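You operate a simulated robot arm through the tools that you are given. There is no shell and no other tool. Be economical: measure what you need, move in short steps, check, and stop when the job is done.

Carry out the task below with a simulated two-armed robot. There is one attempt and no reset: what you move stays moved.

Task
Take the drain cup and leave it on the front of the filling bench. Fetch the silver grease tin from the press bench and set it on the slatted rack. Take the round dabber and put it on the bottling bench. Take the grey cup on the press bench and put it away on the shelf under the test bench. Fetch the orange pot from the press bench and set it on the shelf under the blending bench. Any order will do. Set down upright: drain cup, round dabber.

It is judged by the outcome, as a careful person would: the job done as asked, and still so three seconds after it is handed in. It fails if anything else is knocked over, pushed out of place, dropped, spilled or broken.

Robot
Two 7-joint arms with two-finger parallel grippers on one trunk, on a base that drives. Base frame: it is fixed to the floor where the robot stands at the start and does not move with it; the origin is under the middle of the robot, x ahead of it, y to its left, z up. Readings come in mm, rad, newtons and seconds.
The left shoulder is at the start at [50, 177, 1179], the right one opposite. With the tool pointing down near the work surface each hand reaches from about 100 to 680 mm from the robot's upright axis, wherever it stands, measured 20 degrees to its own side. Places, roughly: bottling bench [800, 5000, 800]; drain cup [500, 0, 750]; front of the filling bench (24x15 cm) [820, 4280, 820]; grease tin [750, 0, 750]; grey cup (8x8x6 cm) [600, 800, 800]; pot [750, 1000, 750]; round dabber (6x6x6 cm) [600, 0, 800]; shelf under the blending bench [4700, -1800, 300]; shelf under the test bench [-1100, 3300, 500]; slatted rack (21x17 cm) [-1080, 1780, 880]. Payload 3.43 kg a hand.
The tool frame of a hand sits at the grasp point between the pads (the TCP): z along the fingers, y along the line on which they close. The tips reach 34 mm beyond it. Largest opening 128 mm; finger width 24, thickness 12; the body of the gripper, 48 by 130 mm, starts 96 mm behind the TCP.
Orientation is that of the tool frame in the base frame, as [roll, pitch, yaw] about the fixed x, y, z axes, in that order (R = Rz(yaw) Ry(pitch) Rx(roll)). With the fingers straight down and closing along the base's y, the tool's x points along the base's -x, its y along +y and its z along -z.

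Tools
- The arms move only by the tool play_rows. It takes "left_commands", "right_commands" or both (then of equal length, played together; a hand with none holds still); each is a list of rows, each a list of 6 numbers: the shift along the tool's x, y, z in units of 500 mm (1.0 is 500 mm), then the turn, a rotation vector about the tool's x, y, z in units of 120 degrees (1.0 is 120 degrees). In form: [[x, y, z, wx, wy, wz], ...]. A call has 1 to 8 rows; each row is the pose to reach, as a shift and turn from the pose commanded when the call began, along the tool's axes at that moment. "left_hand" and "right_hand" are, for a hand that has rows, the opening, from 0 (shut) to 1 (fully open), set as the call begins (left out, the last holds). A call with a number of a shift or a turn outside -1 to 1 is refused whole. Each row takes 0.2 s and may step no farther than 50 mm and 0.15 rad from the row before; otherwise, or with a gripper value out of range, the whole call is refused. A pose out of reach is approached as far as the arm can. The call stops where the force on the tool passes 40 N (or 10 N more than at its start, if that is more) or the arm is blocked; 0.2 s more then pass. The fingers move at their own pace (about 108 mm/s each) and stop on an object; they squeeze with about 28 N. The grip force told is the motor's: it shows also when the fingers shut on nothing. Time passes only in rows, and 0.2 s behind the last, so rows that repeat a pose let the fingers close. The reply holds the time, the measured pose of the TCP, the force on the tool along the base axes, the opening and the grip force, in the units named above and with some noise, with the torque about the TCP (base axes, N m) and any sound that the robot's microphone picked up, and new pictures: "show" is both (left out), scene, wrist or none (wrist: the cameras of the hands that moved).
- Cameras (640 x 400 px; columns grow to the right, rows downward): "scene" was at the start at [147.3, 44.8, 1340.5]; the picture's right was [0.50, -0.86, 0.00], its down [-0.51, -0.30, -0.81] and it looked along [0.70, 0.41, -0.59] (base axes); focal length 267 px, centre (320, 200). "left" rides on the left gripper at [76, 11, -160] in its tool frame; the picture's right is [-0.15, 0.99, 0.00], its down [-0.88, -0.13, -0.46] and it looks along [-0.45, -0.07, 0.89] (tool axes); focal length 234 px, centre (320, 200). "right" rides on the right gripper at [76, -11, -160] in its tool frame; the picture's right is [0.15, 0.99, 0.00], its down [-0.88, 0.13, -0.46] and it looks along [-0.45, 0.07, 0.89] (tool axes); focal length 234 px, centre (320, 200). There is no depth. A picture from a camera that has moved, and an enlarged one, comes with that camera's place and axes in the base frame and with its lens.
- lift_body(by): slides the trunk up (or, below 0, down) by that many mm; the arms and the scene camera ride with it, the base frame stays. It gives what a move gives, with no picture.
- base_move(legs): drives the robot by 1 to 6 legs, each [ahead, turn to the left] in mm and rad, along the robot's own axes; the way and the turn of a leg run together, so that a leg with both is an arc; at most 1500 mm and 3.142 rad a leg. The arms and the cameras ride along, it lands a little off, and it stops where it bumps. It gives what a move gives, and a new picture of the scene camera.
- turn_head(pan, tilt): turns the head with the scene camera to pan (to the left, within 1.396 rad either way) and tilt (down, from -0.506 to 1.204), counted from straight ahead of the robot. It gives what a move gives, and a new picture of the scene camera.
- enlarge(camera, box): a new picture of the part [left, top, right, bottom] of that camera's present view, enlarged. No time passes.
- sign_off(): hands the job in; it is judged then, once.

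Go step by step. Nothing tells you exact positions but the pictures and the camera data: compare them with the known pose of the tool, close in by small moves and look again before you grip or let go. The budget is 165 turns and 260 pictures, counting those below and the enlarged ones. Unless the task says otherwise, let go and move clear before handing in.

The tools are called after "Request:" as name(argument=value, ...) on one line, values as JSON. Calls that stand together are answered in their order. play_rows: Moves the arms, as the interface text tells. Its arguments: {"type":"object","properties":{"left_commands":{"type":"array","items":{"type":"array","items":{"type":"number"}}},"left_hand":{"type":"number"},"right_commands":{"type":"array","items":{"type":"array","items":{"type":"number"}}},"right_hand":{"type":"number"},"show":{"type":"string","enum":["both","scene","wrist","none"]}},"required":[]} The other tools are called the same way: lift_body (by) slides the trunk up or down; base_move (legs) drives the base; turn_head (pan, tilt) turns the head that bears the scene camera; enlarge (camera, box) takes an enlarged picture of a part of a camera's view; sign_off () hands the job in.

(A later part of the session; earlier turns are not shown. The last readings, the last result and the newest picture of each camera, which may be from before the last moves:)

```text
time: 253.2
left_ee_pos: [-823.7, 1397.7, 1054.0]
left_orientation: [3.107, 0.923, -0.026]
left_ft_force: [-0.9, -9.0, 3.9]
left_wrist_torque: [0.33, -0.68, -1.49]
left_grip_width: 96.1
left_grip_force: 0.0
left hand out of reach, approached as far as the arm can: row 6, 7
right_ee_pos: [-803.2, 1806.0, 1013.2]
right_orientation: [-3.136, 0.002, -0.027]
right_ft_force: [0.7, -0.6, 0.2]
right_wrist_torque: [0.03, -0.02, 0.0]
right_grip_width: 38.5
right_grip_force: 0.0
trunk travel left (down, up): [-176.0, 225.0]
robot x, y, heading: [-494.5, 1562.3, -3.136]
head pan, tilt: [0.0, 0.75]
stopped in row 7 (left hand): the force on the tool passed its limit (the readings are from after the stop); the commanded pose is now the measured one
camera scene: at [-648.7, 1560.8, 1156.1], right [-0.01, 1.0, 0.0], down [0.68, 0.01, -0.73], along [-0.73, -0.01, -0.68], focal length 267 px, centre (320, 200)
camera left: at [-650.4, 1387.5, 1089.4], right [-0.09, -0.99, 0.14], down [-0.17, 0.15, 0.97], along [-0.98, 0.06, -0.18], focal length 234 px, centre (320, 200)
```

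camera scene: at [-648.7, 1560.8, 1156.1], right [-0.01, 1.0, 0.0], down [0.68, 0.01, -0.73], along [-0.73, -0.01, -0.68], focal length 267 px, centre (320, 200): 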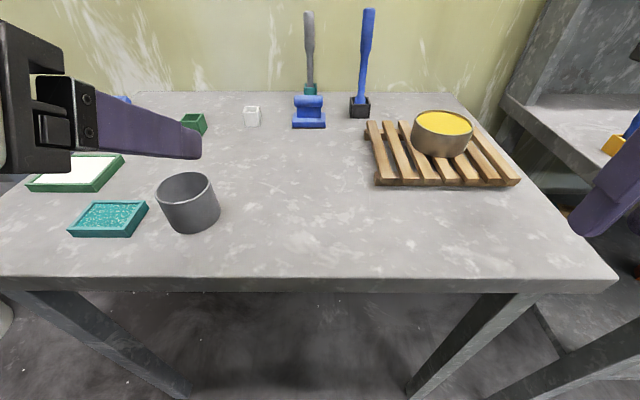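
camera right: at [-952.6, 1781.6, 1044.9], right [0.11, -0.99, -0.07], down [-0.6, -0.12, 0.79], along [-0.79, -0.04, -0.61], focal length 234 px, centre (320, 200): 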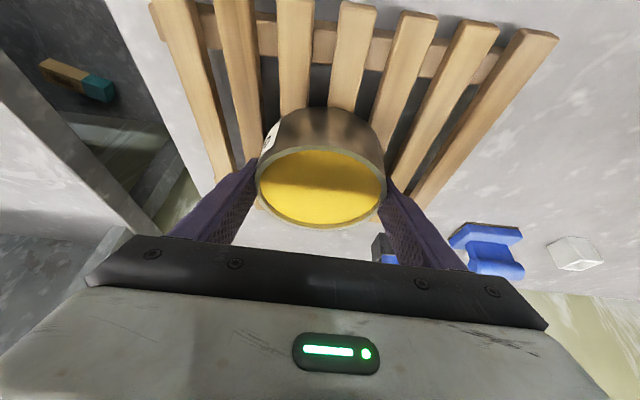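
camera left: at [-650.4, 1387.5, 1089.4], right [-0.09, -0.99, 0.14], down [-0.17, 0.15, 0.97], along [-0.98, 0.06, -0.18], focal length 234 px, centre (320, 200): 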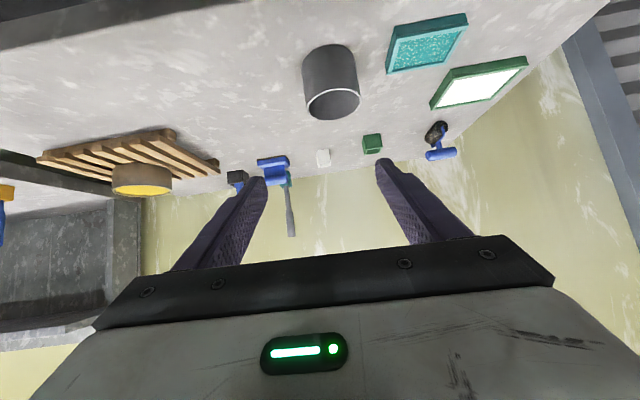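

The wrist touched my own torso there. I back the base 150 mm to give the tilted hand room, then advance along the tool axis toward the cup.

Request:
base_move(legs=[[-150, 0]])

Request:
play_rows(left_commands=[[0, 0.006, 0.08, 0.008, 0, 0], [0, 0.012, 0.16, 0.0163, 0, 0], [0, 0.02, 0.24, 0.0163, 0, 0], [0, 0.022, 0.33, 0.0163, 0, 0], [0, 0.022, 0.365, 0.0163, 0, 0], [0, 0.022, 0.365, 0.0163, 0, 0]])

```text
time: 254.6
left_ee_pos: [-675.0, 1399.5, 1054.0]
left_orientation: [3.106, 0.923, -0.027]
left_ft_force: [-0.7, -17.4, 5.5]
left_wrist_torque: [0.65, -1.24, -3.2]
left_grip_width: 95.9
left_grip_force: 0.0
right_ee_pos: [-653.6, 1808.9, 1011.6]
right_orientation: [-3.139, 0.001, -0.026]
right_ft_force: [-0.8, -0.1, -0.1]
right_wrist_torque: [0.0, 0.03, 0.04]
right_grip_width: 38.3
right_grip_force: 0.0
trunk travel left (down, up): [-176.0, 225.0]
robot x, y, heading: [-352.9, 1565.1, -3.134]
head pan, tilt: [0.0, 0.75]
camera scene: at [-500.2, 1562.4, 1156.2], right [-0.01, 1.0, 0.0], down [0.68, 0.01, -0.73], along [-0.73, -0.01, -0.68], focal length 267 px, centre (320, 200)
```

scene: 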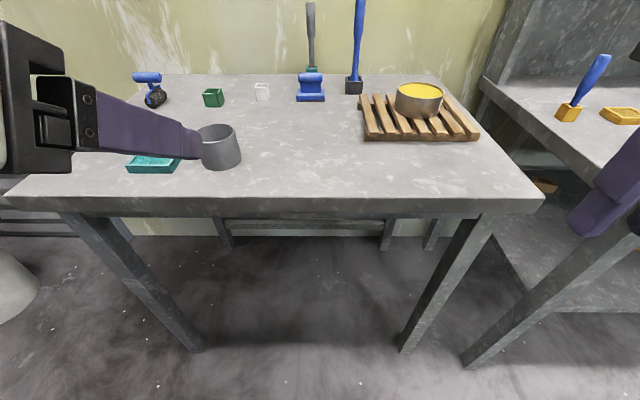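

```text
time: 256.0
left_ee_pos: [-819.6, 1384.9, 943.1]
left_orientation: [3.141, 0.922, -0.024]
left_ft_force: [-0.1, -0.1, 0.0]
left_wrist_torque: [-0.01, 0.0, -0.02]
left_grip_width: 95.9
left_grip_force: 0.0
left hand out of reach, approached as far as the arm can: row 1, 2
right_ee_pos: [-656.1, 1808.0, 1011.9]
right_orientation: [-3.137, 0.002, -0.027]
right_ft_force: [0.6, 0.2, 0.0]
right_wrist_torque: [0.04, 0.04, 0.0]
right_grip_width: 38.4
right_grip_force: 0.1
trunk travel left (down, up): [-176.0, 225.0]
robot x, y, heading: [-350.9, 1560.9, -3.129]
head pan, tilt: [0.0, 0.75]
camera scene: at [-500.5, 1562.4, 1156.2], right [-0.01, 1.0, 0.0], down [0.68, 0.01, -0.73], along [-0.73, -0.01, -0.68], focal length 267 px, centre (320, 200)
camera left: at [-647.4, 1370.2, 978.9], right [-0.11, -0.99, 0.12], down [-0.17, 0.13, 0.98], along [-0.98, 0.09, -0.18], focal length 234 px, centre (320, 200)
```

scene: 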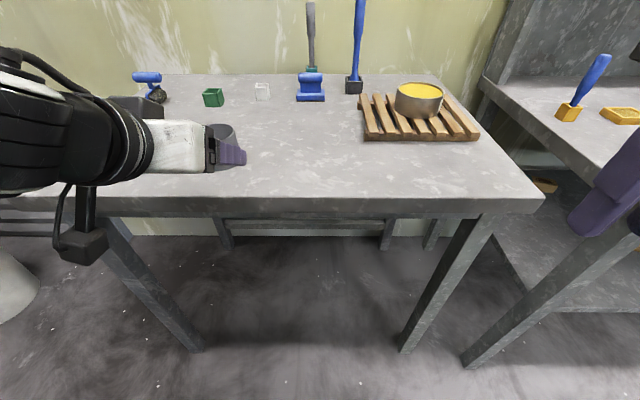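
left: 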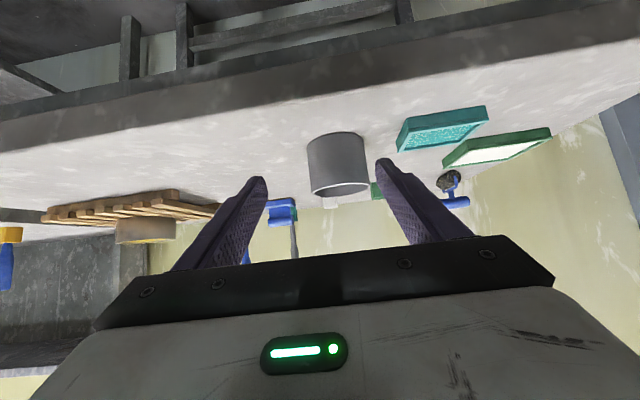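

The cup is ~20 mm to −y of my axis. Correcting and advancing half way.

Request:
play_rows(left_commands=[[-0.012, 0.042, 0.03, 0, 0, 0], [-0.028, 0.042, 0.09, 0, 0, 0], [-0.028, 0.042, 0.09, 0, 0, 0]], show="wrist")

```text
time: 256.8
left_ee_pos: [-865.1, 1366.3, 927.4]
left_orientation: [3.14, 0.921, -0.026]
left_ft_force: [-0.1, -0.2, -0.2]
left_wrist_torque: [-0.01, -0.01, 0.03]
left_grip_width: 96.1
left_grip_force: 0.1
right_ee_pos: [-654.7, 1808.8, 1012.1]
right_orientation: [-3.139, 0.003, -0.026]
right_ft_force: [0.1, -0.4, 0.0]
right_wrist_torque: [0.02, -0.03, -0.01]
right_grip_width: 38.2
right_grip_force: 0.0
trunk travel left (down, up): [-176.0, 225.0]
robot x, y, heading: [-349.6, 1560.6, -3.13]
head pan, tilt: [0.0, 0.75]
camera left: at [-692.0, 1350.5, 963.0], right [-0.11, -0.99, 0.12], down [-0.17, 0.14, 0.98], along [-0.98, 0.09, -0.18], focal length 234 px, centre (320, 200)
```

left: 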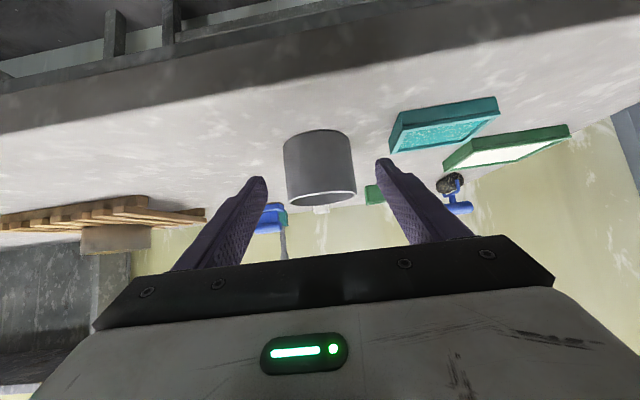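

Centred. Advancing onto the cup and closing.

Request:
play_rows(left_commands=[[-0.005, 0, 0.07, 0, 0, 0], [-0.011, 0, 0.138, 0, 0, 0], [-0.011, 0, 0.138, 0, 0, 0]], show="wrist")

Request:
enlarge(camera="scene", box=[100, 80, 300, 210])

```text
time: 257.6
left_ee_pos: [-923.2, 1368.3, 889.4]
left_orientation: [3.139, 0.923, -0.025]
left_ft_force: [0.8, -0.6, 0.8]
left_wrist_torque: [0.06, -0.02, -0.02]
left_grip_width: 96.1
left_grip_force: 0.1
right_ee_pos: [-655.4, 1808.8, 1012.1]
right_orientation: [-3.138, 0.002, -0.026]
right_ft_force: [0.5, 0.0, 0.3]
right_wrist_torque: [0.0, -0.01, -0.01]
right_grip_width: 38.3
right_grip_force: 0.0
trunk travel left (down, up): [-176.0, 225.0]
robot x, y, heading: [-349.2, 1558.4, -3.138]
head pan, tilt: [0.0, 0.75]
camera left: at [-751.2, 1352.2, 925.9], right [-0.11, -0.99, 0.12], down [-0.17, 0.14, 0.98], along [-0.98, 0.09, -0.18], focal length 234 px, centre (320, 200)
```

left: 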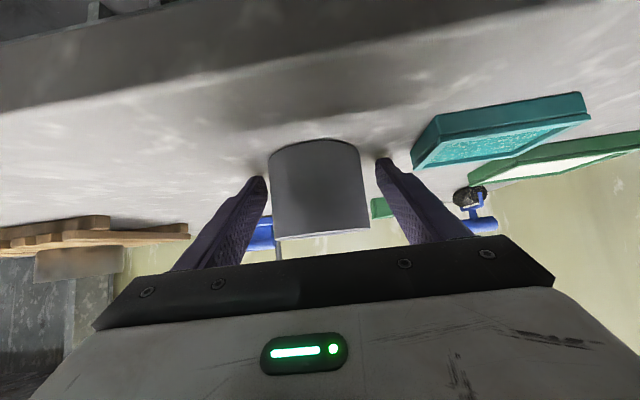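

```text
3.08 times, centred on (200, 145) of scene
camera zoom: at [-500.3, 1562.4, 1156.2], right [-0.01, 1.0, 0.0], down [0.68, 0.01, -0.73], along [-0.73, -0.01, -0.68], focal length 822 px, centre (689, 369)
```

zoom: 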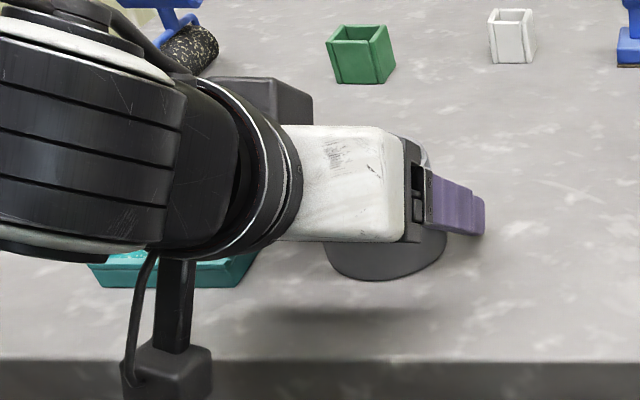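

The cup is centred between the fingers. Closing and lifting slightly.

Request:
play_rows(left_commands=[[0, 0, 0, 0, 0, 0], [0, 0, 0, 0, 0, 0], [0, 0, 0, 0, 0, 0]], left_hand=0, show="none")

Request:
play_rows(left_commands=[[-0.016, 0, -0.012, 0, 0, 0], [-0.05, 0, -0.036, 0, 0, 0], [-0.1, 0, -0.074, 0, 0, 0], [-0.12, 0, -0.12, 0, 0, 0], [-0.12, 0, -0.2, 0, 0, 0]], show="both")

```text
time: 258.4
left_ee_pos: [-922.9, 1367.7, 892.0]
left_orientation: [3.141, 0.922, -0.027]
left_ft_force: [-3.1, -0.7, 6.3]
left_wrist_torque: [-0.05, 0.22, 0.0]
left_grip_width: 62.7
left_grip_force: 28.0
right_ee_pos: [-654.5, 1808.5, 1013.5]
right_orientation: [-3.139, 0.003, -0.027]
right_ft_force: [-0.4, -1.5, -0.8]
right_wrist_torque: [-0.02, -0.01, -0.03]
right_grip_width: 38.3
right_grip_force: 0.0
trunk travel left (down, up): [-176.0, 225.0]
robot x, y, heading: [-350.4, 1558.9, -3.136]
head pan, tilt: [0.0, 0.75]
```

```text
time: 259.6
left_ee_pos: [-879.8, 1366.8, 998.9]
left_orientation: [-3.14, 0.92, -0.027]
left_ft_force: [0.1, -1.1, -0.9]
left_wrist_torque: [-0.01, -0.02, -0.01]
left_grip_width: 62.2
left_grip_force: 28.0
right_ee_pos: [-654.4, 1808.6, 1012.1]
right_orientation: [-3.135, 0.001, -0.026]
right_ft_force: [-0.4, -0.2, -0.1]
right_wrist_torque: [0.0, -0.03, 0.04]
right_grip_width: 38.3
right_grip_force: 0.1
trunk travel left (down, up): [-176.0, 225.0]
robot x, y, heading: [-348.8, 1563.0, -3.132]
head pan, tilt: [0.0, 0.75]
camera scene: at [-500.2, 1562.4, 1156.2], right [-0.01, 1.0, 0.0], down [0.68, 0.01, -0.73], along [-0.73, -0.01, -0.68], focal length 267 px, centre (320, 200)
camera left: at [-707.4, 1350.6, 1034.9], right [-0.11, -0.99, 0.12], down [-0.17, 0.13, 0.98], along [-0.98, 0.09, -0.18], focal length 234 px, centre (320, 200)
```

scene: 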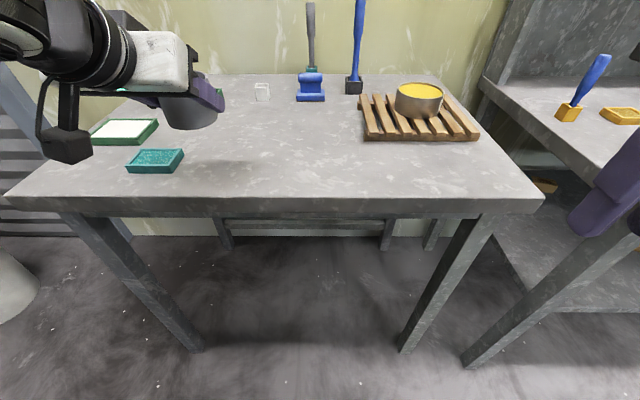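
left: 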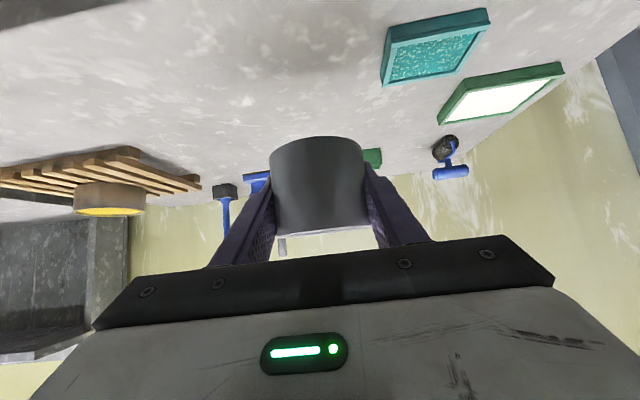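

The grey cup is held upright by the tilted hand. Backing off and driving to the test bench.

Request:
base_move(legs=[[-300, 0], [0, -1.575], [1400, 0], [540, 0], [0, 1.571]])

Request:
turn_head(pan=0.15, tilt=0.65)

```text
time: 278.6
left_ee_pos: [-608.2, 3320.0, 998.8]
left_orientation: [3.141, 0.921, -0.037]
left_ft_force: [0.9, -0.2, 0.0]
left_wrist_torque: [-0.01, 0.01, -0.01]
left_grip_width: 62.1
left_grip_force: 28.1
right_ee_pos: [-378.2, 3758.4, 1012.3]
right_orientation: [-3.139, 0.002, -0.037]
right_ft_force: [1.0, 0.0, -0.8]
right_wrist_torque: [-0.01, 0.02, 0.0]
right_grip_width: 38.4
right_grip_force: 0.1
trunk travel left (down, up): [-176.0, 225.0]
robot x, y, heading: [-78.6, 3513.0, 3.142]
head pan, tilt: [0.0, 0.75]
camera scene: at [-226.7, 3512.6, 1156.1], right [0.0, 1.0, 0.0], down [0.68, 0.0, -0.73], along [-0.73, 0.0, -0.68], focal length 267 px, centre (320, 200)
```

scene: 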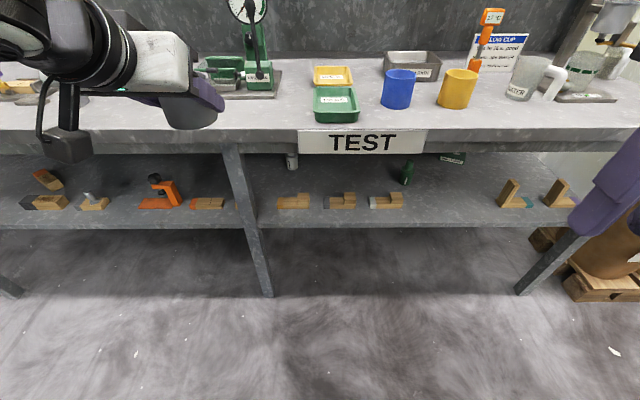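

```text
time: 279.3
left_ee_pos: [-607.7, 3320.8, 998.8]
left_orientation: [3.138, 0.919, -0.038]
left_ft_force: [-0.7, 0.8, 0.2]
left_wrist_torque: [0.01, 0.02, 0.03]
left_grip_width: 61.8
left_grip_force: 28.4
right_ee_pos: [-378.0, 3760.9, 1012.0]
right_orientation: [-3.138, 0.001, -0.039]
right_ft_force: [0.0, 0.4, -0.1]
right_wrist_torque: [-0.01, 0.03, -0.02]
right_grip_width: 38.5
right_grip_force: 0.0
trunk travel left (down, up): [-176.0, 225.0]
robot x, y, heading: [-73.6, 3512.0, 3.143]
head pan, tilt: [0.15, 0.649]
camera scene: at [-229.7, 3499.7, 1164.7], right [-0.15, 0.99, 0.0], down [0.6, 0.09, -0.8], along [-0.79, -0.12, -0.6], focal length 267 px, centre (320, 200)
```

scene: 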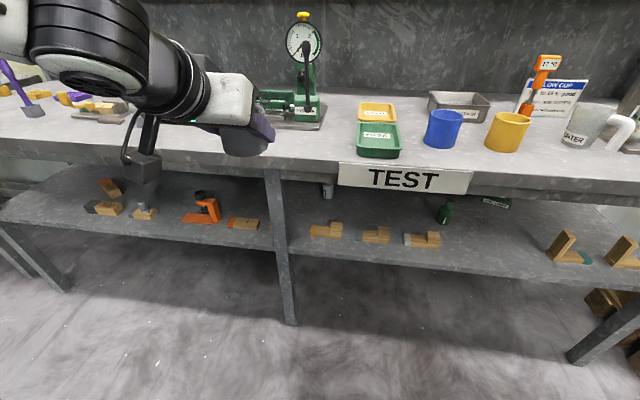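

The shelf (z≈480, front edge x≈−820, underside of bench ≈770) has a free stretch around y 3985. I move along to there, staying clear of the filling bench.

Request:
base_move(legs=[[150, 0], [0, -1.571], [665, 0], [0, 1.571]])

Request:
turn_head(pan=0.3, tilt=0.75)

```text
time: 291.6
left_ee_pos: [-754.3, 3996.2, 998.0]
left_orientation: [3.141, 0.922, -0.052]
left_ft_force: [-0.3, -0.6, 0.1]
left_wrist_torque: [-0.02, 0.01, 0.02]
left_grip_width: 61.8
left_grip_force: 28.0
right_ee_pos: [-518.9, 4431.8, 1012.8]
right_orientation: [-3.136, 0.002, -0.05]
right_ft_force: [-0.3, -1.0, -0.4]
right_wrist_torque: [0.0, 0.01, -0.01]
right_grip_width: 38.3
right_grip_force: 0.0
trunk travel left (down, up): [-176.0, 225.0]
robot x, y, heading: [-219.2, 4180.9, 3.126]
head pan, tilt: [0.15, 0.649]
camera scene: at [-373.0, 4169.1, 1164.7], right [-0.13, 0.99, 0.0], down [0.6, 0.08, -0.8], along [-0.79, -0.11, -0.6], focal length 267 px, centre (320, 200)
```

scene: 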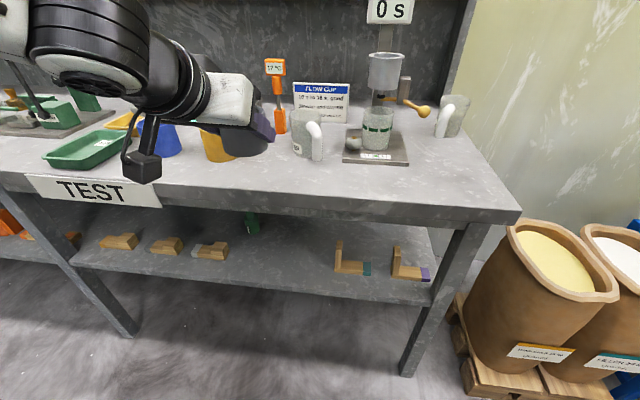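

```text
time: 292.3
left_ee_pos: [-754.3, 3996.3, 997.9]
left_orientation: [3.141, 0.919, -0.052]
left_ft_force: [-0.1, -0.4, -0.6]
left_wrist_torque: [-0.02, -0.02, 0.0]
left_grip_width: 61.8
left_grip_force: 27.5
right_ee_pos: [-518.8, 4432.7, 1011.8]
right_orientation: [-3.137, 0.002, -0.051]
right_ft_force: [-0.3, -0.1, 1.0]
right_wrist_torque: [0.01, 0.0, -0.01]
right_grip_width: 38.6
right_grip_force: 0.0
trunk travel left (down, up): [-176.0, 225.0]
robot x, y, heading: [-219.3, 4178.3, 3.121]
head pan, tilt: [0.3, 0.75]
camera scene: at [-366.6, 4157.6, 1156.2], right [-0.28, 0.96, 0.0], down [0.65, 0.19, -0.73], along [-0.7, -0.2, -0.68], focal length 267 px, centre (320, 200)
```

scene: 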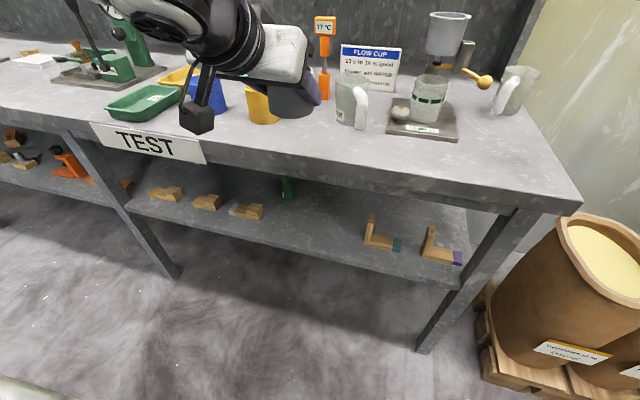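

The free stretch is y 3790–4115. I back off 60 mm, lower the trunk fully and lower the hand to shelf level.

Request:
base_move(legs=[[-70, 0]])

Request:
lift_body(by=-172)

Request:
play_rows(left_commands=[[0.06, 0, 0.045, 0, 0, 0], [0.12, 0, 0.09, 0, 0, 0], [0.18, 0, 0.136, 0, 0, 0], [0.24, 0, 0.182, 0, 0, 0], [0.3, 0, 0.227, 0, 0, 0], [0.36, 0, 0.273, 0, 0, 0], [0.42, 0, 0.318, 0, 0, 0], [0.456, 0, 0.345, 0, 0, 0]])

```text
time: 293.3
left_ee_pos: [-683.4, 3993.8, 999.1]
left_orientation: [3.138, 0.921, -0.054]
left_ft_force: [0.6, 0.0, -0.1]
left_wrist_torque: [0.0, 0.0, 0.01]
left_grip_width: 61.8
left_grip_force: 27.3
right_ee_pos: [-448.4, 4430.0, 1012.8]
right_orientation: [-3.138, 0.0, -0.05]
right_ft_force: [0.6, -0.1, 0.5]
right_wrist_torque: [0.03, 0.01, 0.02]
right_grip_width: 38.6
right_grip_force: 0.0
trunk travel left (down, up): [-176.0, 225.0]
robot x, y, heading: [-149.1, 4177.4, 3.126]
head pan, tilt: [0.3, 0.75]
camera scene: at [-296.5, 4156.4, 1156.3], right [-0.28, 0.96, 0.0], down [0.65, 0.19, -0.73], along [-0.7, -0.21, -0.68], focal length 267 px, centre (320, 200)
```

scene: 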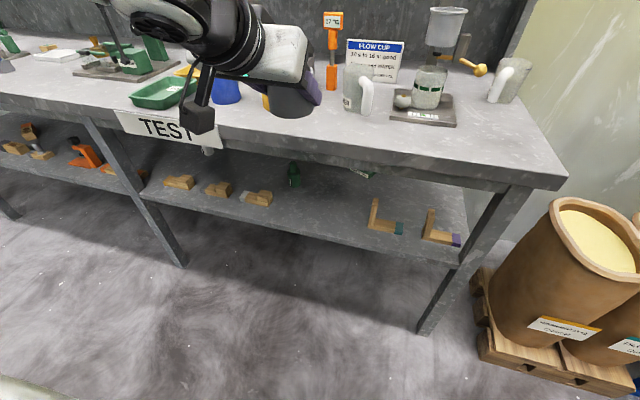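

```text
time: 295.2
left_ee_pos: [-684.0, 3994.2, 827.4]
left_orientation: [3.139, 0.92, -0.052]
left_ft_force: [-0.8, 0.0, 0.3]
left_wrist_torque: [0.04, 0.0, 0.04]
left_grip_width: 61.5
left_grip_force: 27.7
right_ee_pos: [-447.4, 4430.2, 839.8]
right_orientation: [-3.137, 0.002, -0.052]
right_ft_force: [0.5, 0.2, 0.3]
right_wrist_torque: [-0.03, 0.0, 0.0]
right_grip_width: 38.4
right_grip_force: 0.0
trunk travel left (down, up): [-4.0, 397.0]
robot x, y, heading: [-151.5, 4174.5, 3.128]
head pan, tilt: [0.3, 0.75]
```

```text
time: 297.0
left_ee_pos: [-682.5, 3983.7, 553.6]
left_orientation: [-3.141, 0.919, -0.051]
left_ft_force: [0.0, -0.2, -1.0]
left_wrist_torque: [0.03, -0.04, 0.04]
left_grip_width: 61.7
left_grip_force: 28.3
left hand out of reach, approached as far as the arm can: row 8
right_ee_pos: [-449.5, 4430.8, 840.8]
right_orientation: [-3.138, 0.002, -0.052]
right_ft_force: [0.9, 0.6, -0.1]
right_wrist_torque: [0.02, 0.01, 0.01]
right_grip_width: 38.5
right_grip_force: 0.1
trunk travel left (down, up): [-4.0, 397.0]
robot x, y, heading: [-151.8, 4178.5, 3.13]
head pan, tilt: [0.3, 0.75]
camera scene: at [-296.9, 4156.5, 984.2], right [-0.28, 0.96, 0.0], down [0.65, 0.19, -0.73], along [-0.7, -0.21, -0.68], focal length 267 px, centre (320, 200)
camera left: at [-510.7, 3963.2, 589.2], right [-0.14, -0.98, 0.12], down [-0.16, 0.14, 0.98], along [-0.98, 0.12, -0.18], focal length 234 px, centre (320, 200)
```

scene: 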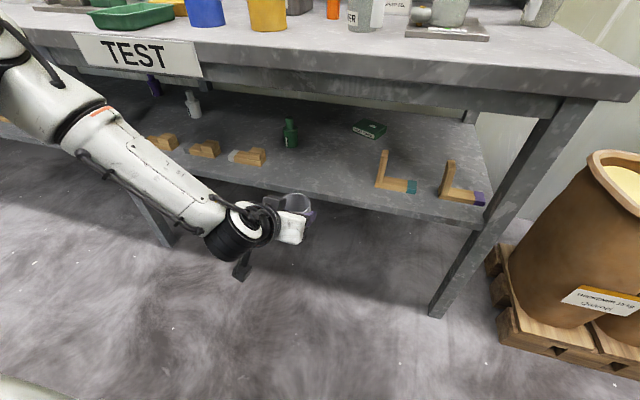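
left: 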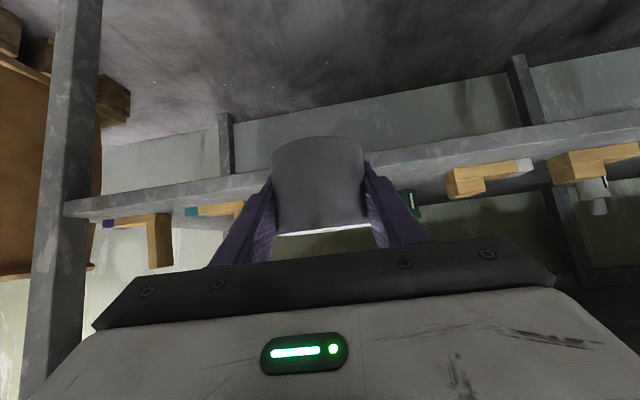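

The shelf top is ≈505 and the cup's bottom ≈515, so I raise 22 mm, then drive the cup in under the bench.

Request:
play_rows(left_commands=[[-0.018, 0, -0.013, 0, 0, 0], [-0.036, 0, -0.027, 0, 0, 0]], show="none")

Request:
base_move(legs=[[130, 0]])

Request:
enlarge(camera="left", box=[0, 0, 640, 400])

```text
time: 297.6
left_ee_pos: [-681.9, 3984.0, 576.5]
left_orientation: [3.139, 0.919, -0.052]
left_ft_force: [0.5, -0.5, 0.0]
left_wrist_torque: [-0.02, 0.02, 0.01]
left_grip_width: 61.9
left_grip_force: 28.2
right_ee_pos: [-448.0, 4430.6, 838.9]
right_orientation: [-3.137, 0.001, -0.051]
right_ft_force: [-0.1, -0.5, 0.4]
right_wrist_torque: [0.02, 0.02, -0.02]
right_grip_width: 38.2
right_grip_force: 0.1
trunk travel left (down, up): [-4.0, 397.0]
robot x, y, heading: [-156.5, 4173.8, 3.124]
head pan, tilt: [0.3, 0.75]
```

```text
time: 298.9
left_ee_pos: [-811.7, 3984.7, 574.9]
left_orientation: [3.14, 0.92, -0.052]
left_ft_force: [0.9, -0.9, -0.1]
left_wrist_torque: [0.02, 0.03, -0.02]
left_grip_width: 61.8
left_grip_force: 27.8
right_ee_pos: [-577.1, 4432.9, 840.5]
right_orientation: [-3.136, 0.003, -0.05]
right_ft_force: [-0.4, 0.0, 0.1]
right_wrist_torque: [0.02, 0.02, -0.01]
right_grip_width: 38.4
right_grip_force: 0.0
trunk travel left (down, up): [-4.0, 397.0]
robot x, y, heading: [-278.7, 4181.0, 3.125]
head pan, tilt: [0.3, 0.75]
camera scene: at [-425.9, 4158.3, 984.2], right [-0.28, 0.96, 0.0], down [0.65, 0.19, -0.73], along [-0.7, -0.21, -0.68], focal length 267 px, centre (320, 200)
```

scene: 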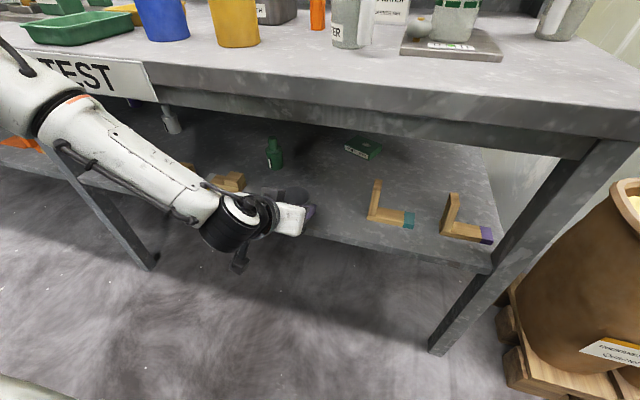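

```text
1.00 times, centred on (320, 200) of left (not enlarged: the box is as wide or as high as the picture)
camera zoom: at [-639.1, 3965.5, 611.7], right [-0.14, -0.98, 0.12], down [-0.16, 0.14, 0.98], along [-0.98, 0.12, -0.18], focal length 234 px, centre (320, 200)
```

zoom: 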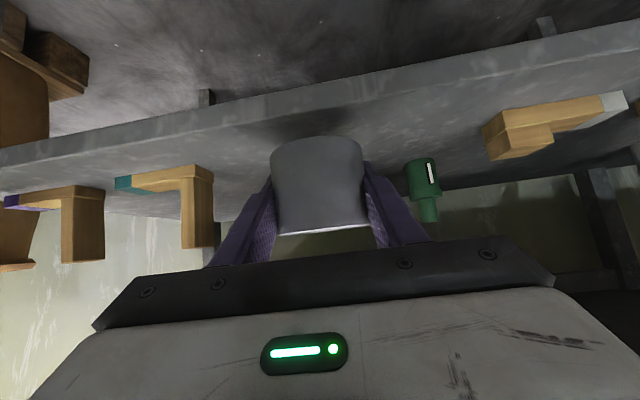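

Clear. Driving the last 105 mm in, then checking.

Request:
base_move(legs=[[105, 0]])

Request:
play_rows(left_commands=[[0.016, 0, 0.012, 0, 0, 0], [0.032, 0, 0.024, 0, 0, 0], [0.04, 0, 0.03, 0, 0, 0], [0.046, 0, 0.035, 0, 0, 0], [0.052, 0, 0.04, 0, 0, 0]])

```text
time: 300.1
left_ee_pos: [-914.9, 3987.0, 574.7]
left_orientation: [3.141, 0.92, -0.053]
left_ft_force: [1.1, 0.0, 0.3]
left_wrist_torque: [0.02, 0.03, 0.02]
left_grip_width: 61.4
left_grip_force: 28.5
right_ee_pos: [-680.1, 4435.5, 840.9]
right_orientation: [-3.138, 0.001, -0.049]
right_ft_force: [-0.5, -0.7, -0.5]
right_wrist_torque: [0.0, 0.0, -0.02]
right_grip_width: 38.5
right_grip_force: 0.0
trunk travel left (down, up): [-4.0, 397.0]
robot x, y, heading: [-382.1, 4182.2, 3.125]
head pan, tilt: [0.3, 0.75]
camera scene: at [-529.5, 4160.0, 984.2], right [-0.28, 0.96, 0.0], down [0.65, 0.19, -0.73], along [-0.7, -0.21, -0.68], focal length 267 px, centre (320, 200)
```

scene: 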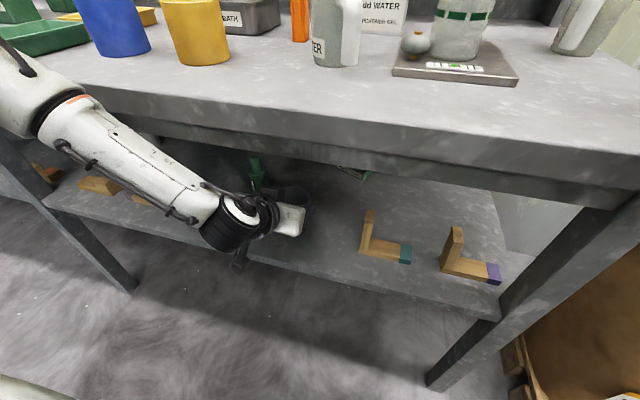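

```text
time: 301.3
left_ee_pos: [-914.0, 3981.4, 548.4]
left_orientation: [3.141, 0.919, -0.051]
left_ft_force: [0.3, -0.2, 0.3]
left_wrist_torque: [-0.01, 0.0, -0.01]
left_grip_width: 61.3
left_grip_force: 27.8
left hand out of reach, approached as far as the arm can: row 4, 5
right_ee_pos: [-681.2, 4435.0, 839.6]
right_orientation: [-3.137, 0.003, -0.051]
right_ft_force: [0.2, -0.3, 0.4]
right_wrist_torque: [-0.01, 0.02, 0.02]
right_grip_width: 38.3
right_grip_force: 0.1
trunk travel left (down, up): [-4.0, 397.0]
robot x, y, heading: [-382.2, 4180.6, 3.125]
head pan, tilt: [0.3, 0.75]
camera scene: at [-529.5, 4160.0, 984.1], right [-0.28, 0.96, 0.0], down [0.65, 0.19, -0.73], along [-0.7, -0.21, -0.68], focal length 267 px, centre (320, 200)
camera left: at [-742.0, 3961.8, 585.1], right [-0.14, -0.98, 0.12], down [-0.16, 0.14, 0.98], along [-0.98, 0.12, -0.18], focal length 234 px, centre (320, 200)
```

scene: 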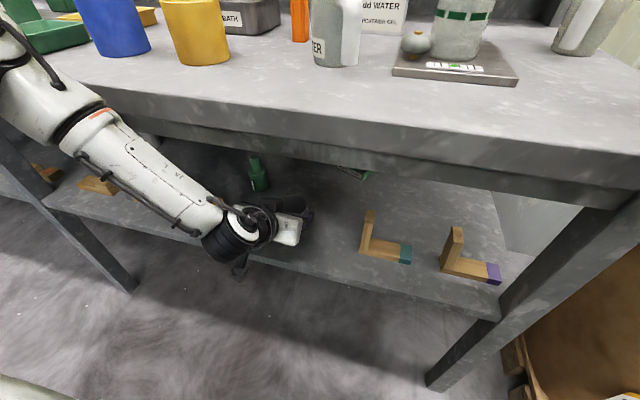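
left: 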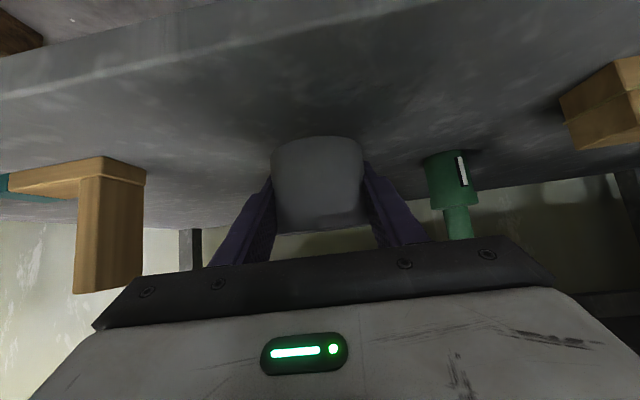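

Nearly down but at the arm's limit. I use the last trunk travel and move slightly outward while lowering.

Request:
lift_body(by=-4)

Request:
play_rows(left_commands=[[0, 0.02, 0, 0, 0, 0], [0, 0.05, 0, 0, 0, 0], [0.008, 0.05, 0.006, 0, 0, 0], [0.014, 0.05, 0.011, 0, 0, 0], [0.019, 0.05, 0.014, 0, 0, 0]], show="wrist")

```text
time: 301.8
left_ee_pos: [-914.4, 3982.5, 545.0]
left_orientation: [3.141, 0.921, -0.051]
left_ft_force: [0.6, -0.3, -0.4]
left_wrist_torque: [-0.01, -0.01, 0.01]
left_grip_width: 61.5
left_grip_force: 28.2
right_ee_pos: [-681.5, 4434.6, 835.8]
right_orientation: [-3.137, 0.001, -0.051]
right_ft_force: [0.0, 0.3, -1.2]
right_wrist_torque: [0.0, 0.04, -0.02]
right_grip_width: 38.4
right_grip_force: 0.0
trunk travel left (down, up): [0.0, 401.0]
robot x, y, heading: [-383.4, 4182.4, 3.125]
head pan, tilt: [0.3, 0.75]
```

```text
time: 303.0
left_ee_pos: [-915.6, 3958.2, 533.6]
left_orientation: [3.14, 0.921, -0.05]
left_ft_force: [1.3, -1.3, 4.3]
left_wrist_torque: [0.03, 0.06, 0.06]
left_grip_width: 61.4
left_grip_force: 28.0
right_ee_pos: [-681.0, 4434.4, 836.6]
right_orientation: [-3.14, 0.003, -0.05]
right_ft_force: [0.2, -0.1, 0.4]
right_wrist_torque: [-0.01, -0.01, -0.02]
right_grip_width: 38.3
right_grip_force: 0.0
trunk travel left (down, up): [0.0, 401.0]
robot x, y, heading: [-381.6, 4182.1, 3.128]
head pan, tilt: [0.3, 0.75]
camera left: at [-743.2, 3936.9, 569.8], right [-0.14, -0.98, 0.12], down [-0.16, 0.14, 0.98], along [-0.98, 0.12, -0.18], focal length 234 px, centre (320, 200)
```

left: 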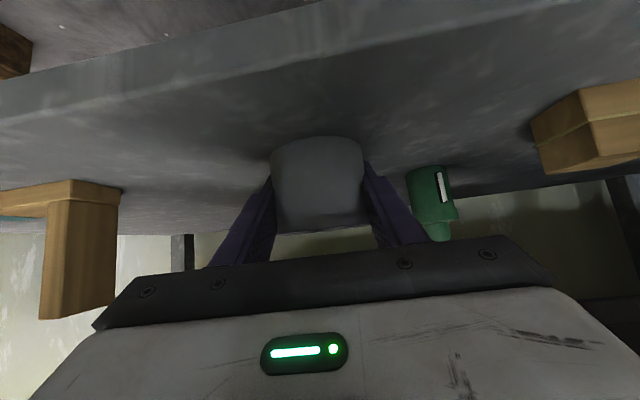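

Contact begins (4 N). One more millimetre or two, then open moderately.

Request:
play_rows(left_commands=[[0.003, 0, 0.0025, 0, 0, 0], [0.003, 0, 0.0025, 0, 0, 0]], show="none")

Request:
play_rows(left_commands=[[0, 0, 0, 0, 0, 0], [0, 0, 0, 0, 0, 0], [0, 0, 0, 0, 0, 0]], left_hand=0.68, show="wrist")

```text
time: 303.6
left_ee_pos: [-915.5, 3958.0, 533.5]
left_orientation: [3.14, 0.927, -0.052]
left_ft_force: [1.9, -1.3, 13.4]
left_wrist_torque: [0.03, 0.44, 0.0]
left_grip_width: 61.5
left_grip_force: 28.0
right_ee_pos: [-681.7, 4434.6, 837.1]
right_orientation: [-3.138, 0.003, -0.052]
right_ft_force: [0.0, 0.1, 0.5]
right_wrist_torque: [-0.02, 0.0, -0.02]
right_grip_width: 38.5
right_grip_force: 0.1
trunk travel left (down, up): [0.0, 401.0]
robot x, y, heading: [-380.5, 4180.7, 3.125]
head pan, tilt: [0.3, 0.75]
```

```text
time: 304.4
left_ee_pos: [-913.7, 3957.6, 529.1]
left_orientation: [3.141, 0.918, -0.053]
left_ft_force: [0.1, -0.2, 0.6]
left_wrist_torque: [0.02, -0.01, -0.02]
left_grip_width: 87.0
left_grip_force: 0.0
right_ee_pos: [-681.1, 4434.8, 836.1]
right_orientation: [-3.138, 0.002, -0.051]
right_ft_force: [-0.8, -1.2, -0.1]
right_wrist_torque: [0.0, 0.01, 0.02]
right_grip_width: 38.3
right_grip_force: 0.1
trunk travel left (down, up): [0.0, 401.0]
robot x, y, heading: [-382.1, 4181.1, 3.125]
head pan, tilt: [0.3, 0.75]
camera left: at [-742.8, 3937.1, 567.0], right [-0.14, -0.98, 0.12], down [-0.17, 0.14, 0.98], along [-0.98, 0.12, -0.18], focal length 234 px, centre (320, 200)
```

left: 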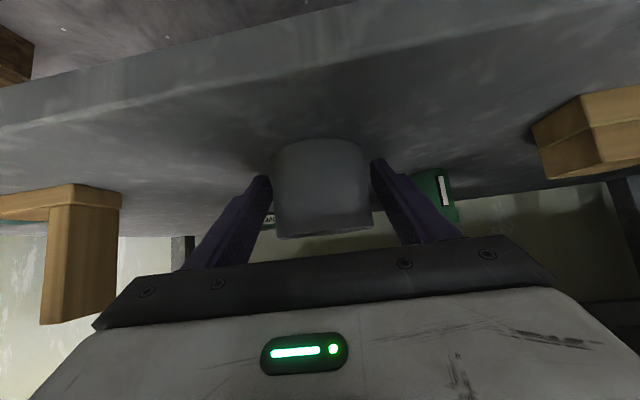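

The cup stands on the shelf. Raising a little and driving straight back out.

Request:
play_rows(left_commands=[[-0.016, 0, -0.012, 0, 0, 0], [-0.016, 0, -0.012, 0, 0, 0]], show="none")

Request:
base_move(legs=[[-260, 0]])

Request:
enlarge(camera="left", box=[0, 0, 640, 400])

```text
time: 305.0
left_ee_pos: [-913.8, 3956.1, 540.1]
left_orientation: [-3.141, 0.921, -0.05]
left_ft_force: [0.4, 0.0, -1.2]
left_wrist_torque: [-0.01, -0.02, -0.01]
left_grip_width: 86.9
left_grip_force: 0.0
right_ee_pos: [-681.2, 4433.9, 836.1]
right_orientation: [-3.138, 0.002, -0.051]
right_ft_force: [-0.7, 1.1, 0.4]
right_wrist_torque: [0.03, -0.01, -0.06]
right_grip_width: 38.5
right_grip_force: 0.2
trunk travel left (down, up): [0.0, 401.0]
robot x, y, heading: [-381.9, 4178.4, 3.125]
head pan, tilt: [0.3, 0.75]
```

```text
time: 306.9
left_ee_pos: [-652.9, 3952.8, 540.3]
left_orientation: [-3.141, 0.922, -0.052]
left_ft_force: [-0.1, -0.1, -0.1]
left_wrist_torque: [0.02, 0.03, 0.0]
left_grip_width: 87.1
left_grip_force: 0.3
right_ee_pos: [-418.2, 4429.8, 836.7]
right_orientation: [-3.138, 0.001, -0.054]
right_ft_force: [0.0, -0.5, 0.5]
right_wrist_torque: [-0.01, -0.01, 0.03]
right_grip_width: 38.2
right_grip_force: 0.0
trunk travel left (down, up): [0.0, 401.0]
robot x, y, heading: [-119.0, 4177.2, 3.12]
head pan, tilt: [0.3, 0.75]
camera scene: at [-267.6, 4155.9, 980.1], right [-0.28, 0.96, 0.0], down [0.65, 0.19, -0.73], along [-0.7, -0.2, -0.68], focal length 267 px, centre (320, 200)
```

scene: 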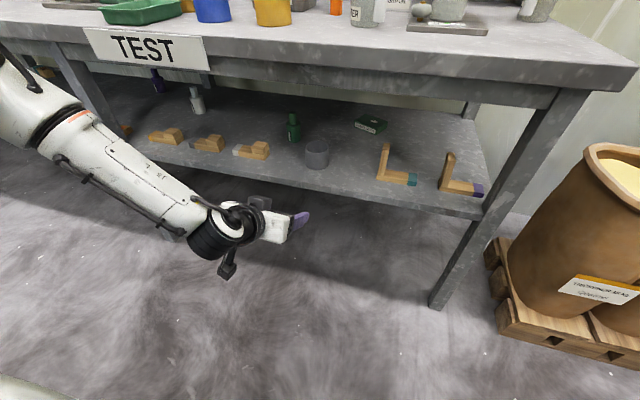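

```text
1.00 times, centred on (320, 200) of left (not enlarged: the box is as wide or as high as the picture)
camera zoom: at [-481.3, 3932.7, 577.4], right [-0.14, -0.98, 0.12], down [-0.16, 0.14, 0.98], along [-0.98, 0.12, -0.18], focal length 234 px, centre (320, 200)
```

zoom: 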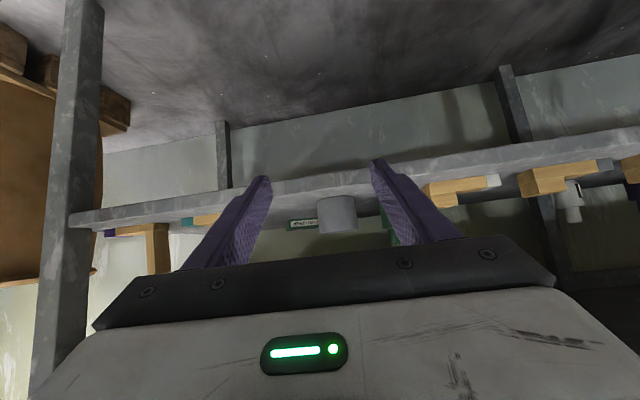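

Grey cup is done. Now the orange pot: I raise the trunk and left arm and drive back to the press bench.

Request:
lift_body(by=176)

Request:
play_rows(left_commands=[[-0.07, 0, -0.053, 0, 0, 0], [-0.14, 0, -0.106, 0, 0, 0], [-0.21, 0, -0.159, 0, 0, 0], [-0.28, 0, -0.212, 0, 0, 0], [-0.35, 0, -0.265, 0, 0, 0], [-0.42, 0, -0.318, 0, 0, 0]], show="none")

Request:
base_move(legs=[[0, 0.8], [300, 0], [0, 0.792], [1500, 0], [1500, 0]])

```text
time: 308.9
left_ee_pos: [-653.0, 3952.8, 716.3]
left_orientation: [3.141, 0.922, -0.052]
left_ft_force: [0.1, 0.1, -0.5]
left_wrist_torque: [0.01, 0.02, -0.04]
left_grip_width: 87.0
left_grip_force: 0.0
right_ee_pos: [-418.5, 4431.2, 1012.3]
right_orientation: [-3.139, 0.0, -0.052]
right_ft_force: [-0.1, 0.1, 0.3]
right_wrist_torque: [0.01, -0.06, -0.02]
right_grip_width: 38.4
right_grip_force: 0.1
trunk travel left (down, up): [-176.0, 225.0]
robot x, y, heading: [-114.7, 4176.3, 3.125]
head pan, tilt: [0.3, 0.75]
```

```text
time: 310.2
left_ee_pos: [-653.9, 3953.5, 981.9]
left_orientation: [-3.14, 0.92, -0.052]
left_ft_force: [0.2, 0.6, 0.7]
left_wrist_torque: [0.03, -0.02, 0.0]
left_grip_width: 87.2
left_grip_force: 0.1
right_ee_pos: [-418.9, 4431.8, 1012.5]
right_orientation: [-3.137, 0.002, -0.053]
right_ft_force: [0.1, 0.1, -0.4]
right_wrist_torque: [0.01, 0.02, 0.0]
right_grip_width: 38.6
right_grip_force: 0.0
trunk travel left (down, up): [-176.0, 225.0]
robot x, y, heading: [-120.8, 4175.5, 3.126]
head pan, tilt: [0.3, 0.75]
```

```text
time: 330.4
left_ee_pos: [-47.1, 457.2, 980.0]
left_orientation: [-3.142, 0.921, 1.549]
left_ft_force: [0.1, -0.2, 0.2]
left_wrist_torque: [0.0, 0.03, 0.0]
left_grip_width: 87.0
left_grip_force: 0.0
right_ee_pos: [-531.5, 678.3, 1013.1]
right_orientation: [-3.138, 0.001, 1.55]
right_ft_force: [0.1, -0.1, -0.1]
right_wrist_torque: [0.03, 0.01, -0.02]
right_grip_width: 38.5
right_grip_force: 0.1
trunk travel left (down, up): [-176.0, 225.0]
robot x, y, heading: [-287.3, 984.4, -1.555]
head pan, tilt: [0.3, 0.75]
camera scene: at [-259.1, 836.6, 1156.1], right [-0.95, -0.31, 0.0], down [-0.21, 0.65, -0.73], along [0.23, -0.7, -0.68], focal length 267 px, centre (320, 200)
```

scene: 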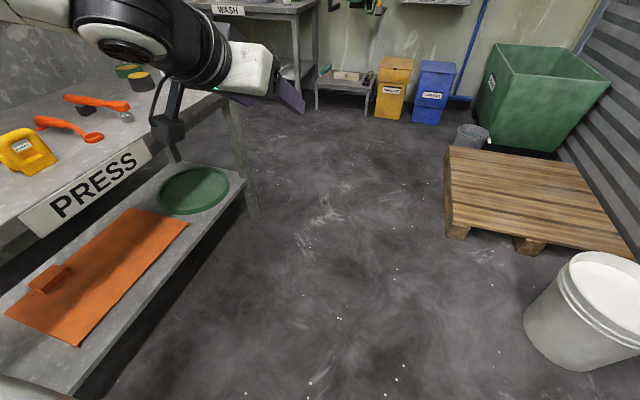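

Continuing to face the pot from the bench front.

Request:
base_move(legs=[[280, 0], [0, 1.555], [220, 0]])

Request:
turn_head(pan=0.2, tilt=0.6)

Request:
enlarge(camera="left", box=[0, 0, 640, 400])

```text
time: 337.4
left_ee_pos: [466.0, 924.7, 979.9]
left_orientation: [3.14, 0.919, 3.091]
left_ft_force: [0.0, 0.6, 0.2]
left_wrist_torque: [-0.01, 0.01, 0.0]
left_grip_width: 87.2
left_grip_force: 0.1
right_ee_pos: [233.2, 446.2, 1012.8]
right_orientation: [-3.138, 0.001, 3.09]
right_ft_force: [0.4, 0.1, 0.3]
right_wrist_torque: [0.0, 0.02, -0.01]
right_grip_width: 38.4
right_grip_force: 0.0
trunk travel left (down, up): [-176.0, 225.0]
robot x, y, heading: [-65.7, 698.0, -0.014]
head pan, tilt: [0.3, 0.75]
camera scene: at [83.6, 723.7, 1156.1], right [0.28, -0.96, 0.0], down [-0.65, -0.19, -0.73], along [0.7, 0.21, -0.68], focal length 267 px, centre (320, 200)
```

scene: 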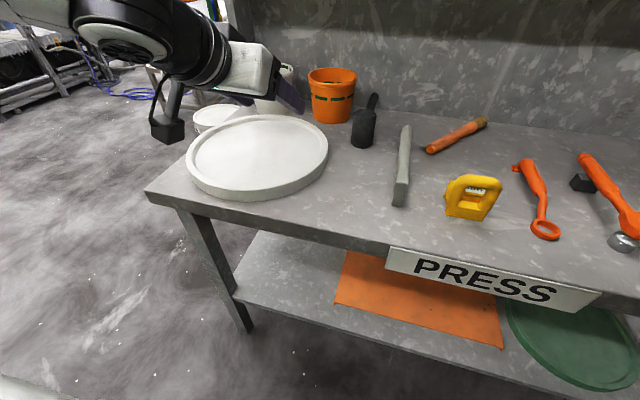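

```text
time: 338.1
left_ee_pos: [467.0, 925.9, 981.4]
left_orientation: [3.141, 0.92, 3.092]
left_ft_force: [0.1, 0.2, -0.4]
left_wrist_torque: [0.0, 0.04, 0.02]
left_grip_width: 86.9
left_grip_force: 0.1
right_ee_pos: [231.0, 447.5, 1011.5]
right_orientation: [-3.138, 0.002, 3.091]
right_ft_force: [0.2, -1.1, 1.0]
right_wrist_torque: [-0.01, 0.01, 0.03]
right_grip_width: 38.5
right_grip_force: 0.0
trunk travel left (down, up): [-176.0, 225.0]
robot x, y, heading: [-66.7, 704.1, -0.018]
head pan, tilt: [0.201, 0.6]
camera scene: at [90.6, 716.7, 1169.0], right [0.18, -0.98, 0.0], down [-0.56, -0.1, -0.82], along [0.81, 0.15, -0.57], focal length 267 px, centre (320, 200)
```

scene: 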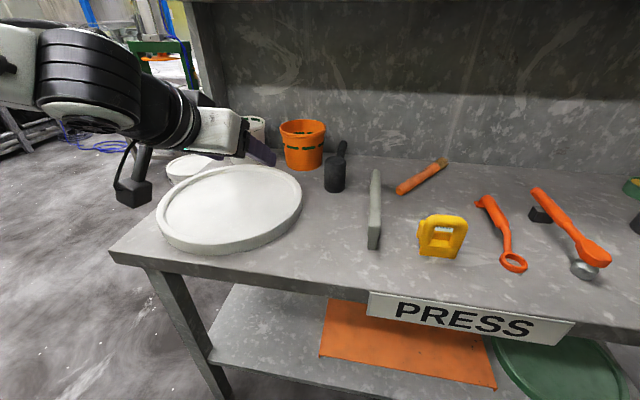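

```text
1.00 times, centred on (320, 200) of left (not enlarged: the box is as wide or as high as the picture)
camera zoom: at [294.1, 945.1, 1016.6], right [0.14, 0.98, 0.12], down [0.16, -0.14, 0.98], along [0.98, -0.12, -0.18], focal length 234 px, centre (320, 200)
```

zoom: 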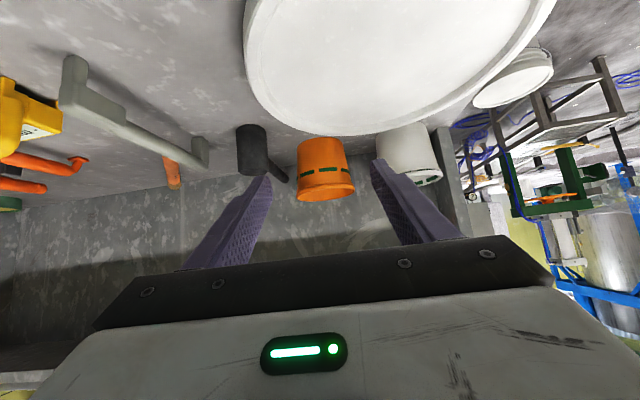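

The pot (≈(788, 895), rim ≈128 mm at z 912, narrowing to ≈95 mm) can be straddled by the tilted hand at mid-height. I edge forward and line up with the fingers wide open.

Request:
base_move(legs=[[176, 0]])

Request:
play_rows(left_commands=[[0.01, -0.02, 0, 0, 0, 0], [0.026, -0.04, 0.02, 0, 0, 0], [0.026, -0.04, 0.08, 0, 0, 0], [0.026, -0.04, 0.12, 0, 0, 0], [0.026, -0.04, 0.12, 0, 0, 0]], left_hand=1)

```text
time: 339.6
left_ee_pos: [645.1, 922.8, 982.2]
left_orientation: [3.14, 0.921, 3.092]
left_ft_force: [0.4, 0.3, 0.4]
left_wrist_torque: [0.03, 0.02, 0.01]
left_grip_width: 87.0
left_grip_force: 0.0
right_ee_pos: [411.2, 445.1, 1011.9]
right_orientation: [-3.139, 0.001, 3.091]
right_ft_force: [0.3, -0.2, 0.4]
right_wrist_torque: [-0.02, 0.01, 0.01]
right_grip_width: 38.5
right_grip_force: 0.0
trunk travel left (down, up): [-176.0, 225.0]
robot x, y, heading: [108.5, 699.5, -0.017]
head pan, tilt: [0.201, 0.6]
camera scene: at [268.7, 714.0, 1168.9], right [0.18, -0.98, 0.0], down [-0.56, -0.1, -0.82], along [0.81, 0.15, -0.57], focal length 267 px, centre (320, 200)
```

scene: 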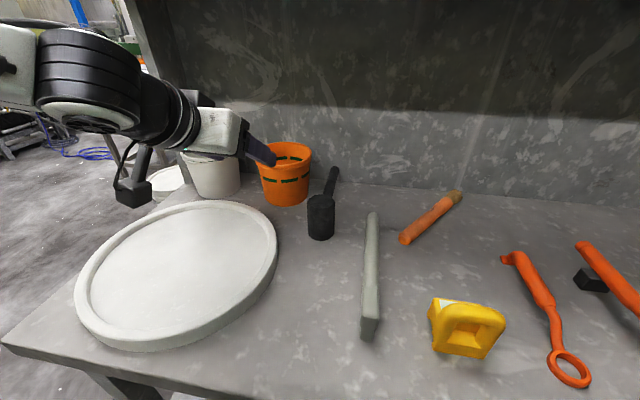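

```text
time: 340.8
left_ee_pos: [682.9, 901.7, 934.5]
left_orientation: [3.14, 0.92, 3.09]
left_ft_force: [-0.6, -0.6, -0.4]
left_wrist_torque: [0.0, 0.02, 0.0]
left_grip_width: 127.9
left_grip_force: 0.0
right_ee_pos: [410.2, 444.7, 1011.9]
right_orientation: [-3.138, 0.002, 3.09]
right_ft_force: [-0.3, 0.8, -0.3]
right_wrist_torque: [0.0, 0.04, 0.01]
right_grip_width: 38.3
right_grip_force: 0.1
trunk travel left (down, up): [-176.0, 225.0]
robot x, y, heading: [111.4, 698.2, -0.016]
head pan, tilt: [0.201, 0.6]
camera scene: at [268.4, 714.0, 1169.0], right [0.18, -0.98, 0.0], down [-0.56, -0.1, -0.83], along [0.81, 0.15, -0.56], focal length 267 px, centre (320, 200)
camera left: at [510.8, 920.5, 969.7], right [0.14, 0.98, 0.12], down [0.16, -0.14, 0.98], along [0.98, -0.12, -0.18], focal length 234 px, centre (320, 200)
```

scene: 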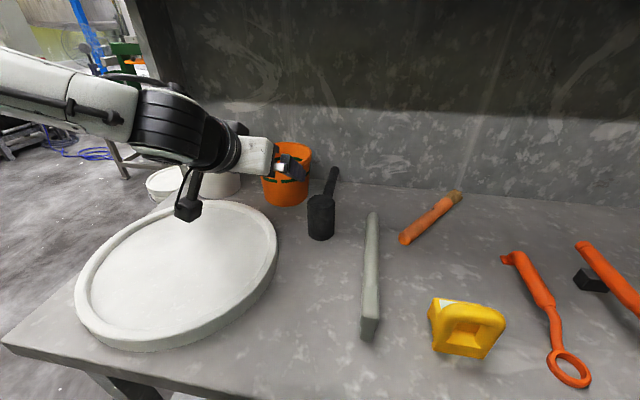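
left: 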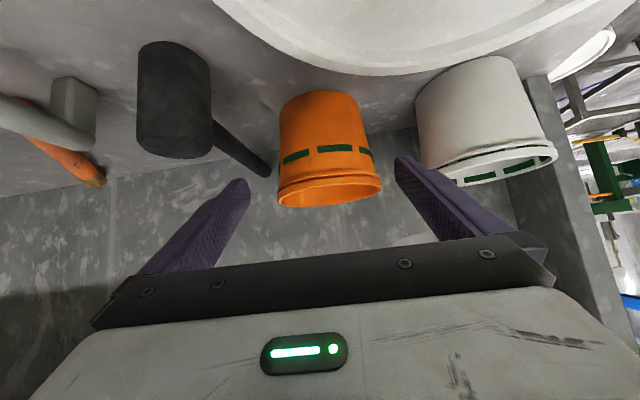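

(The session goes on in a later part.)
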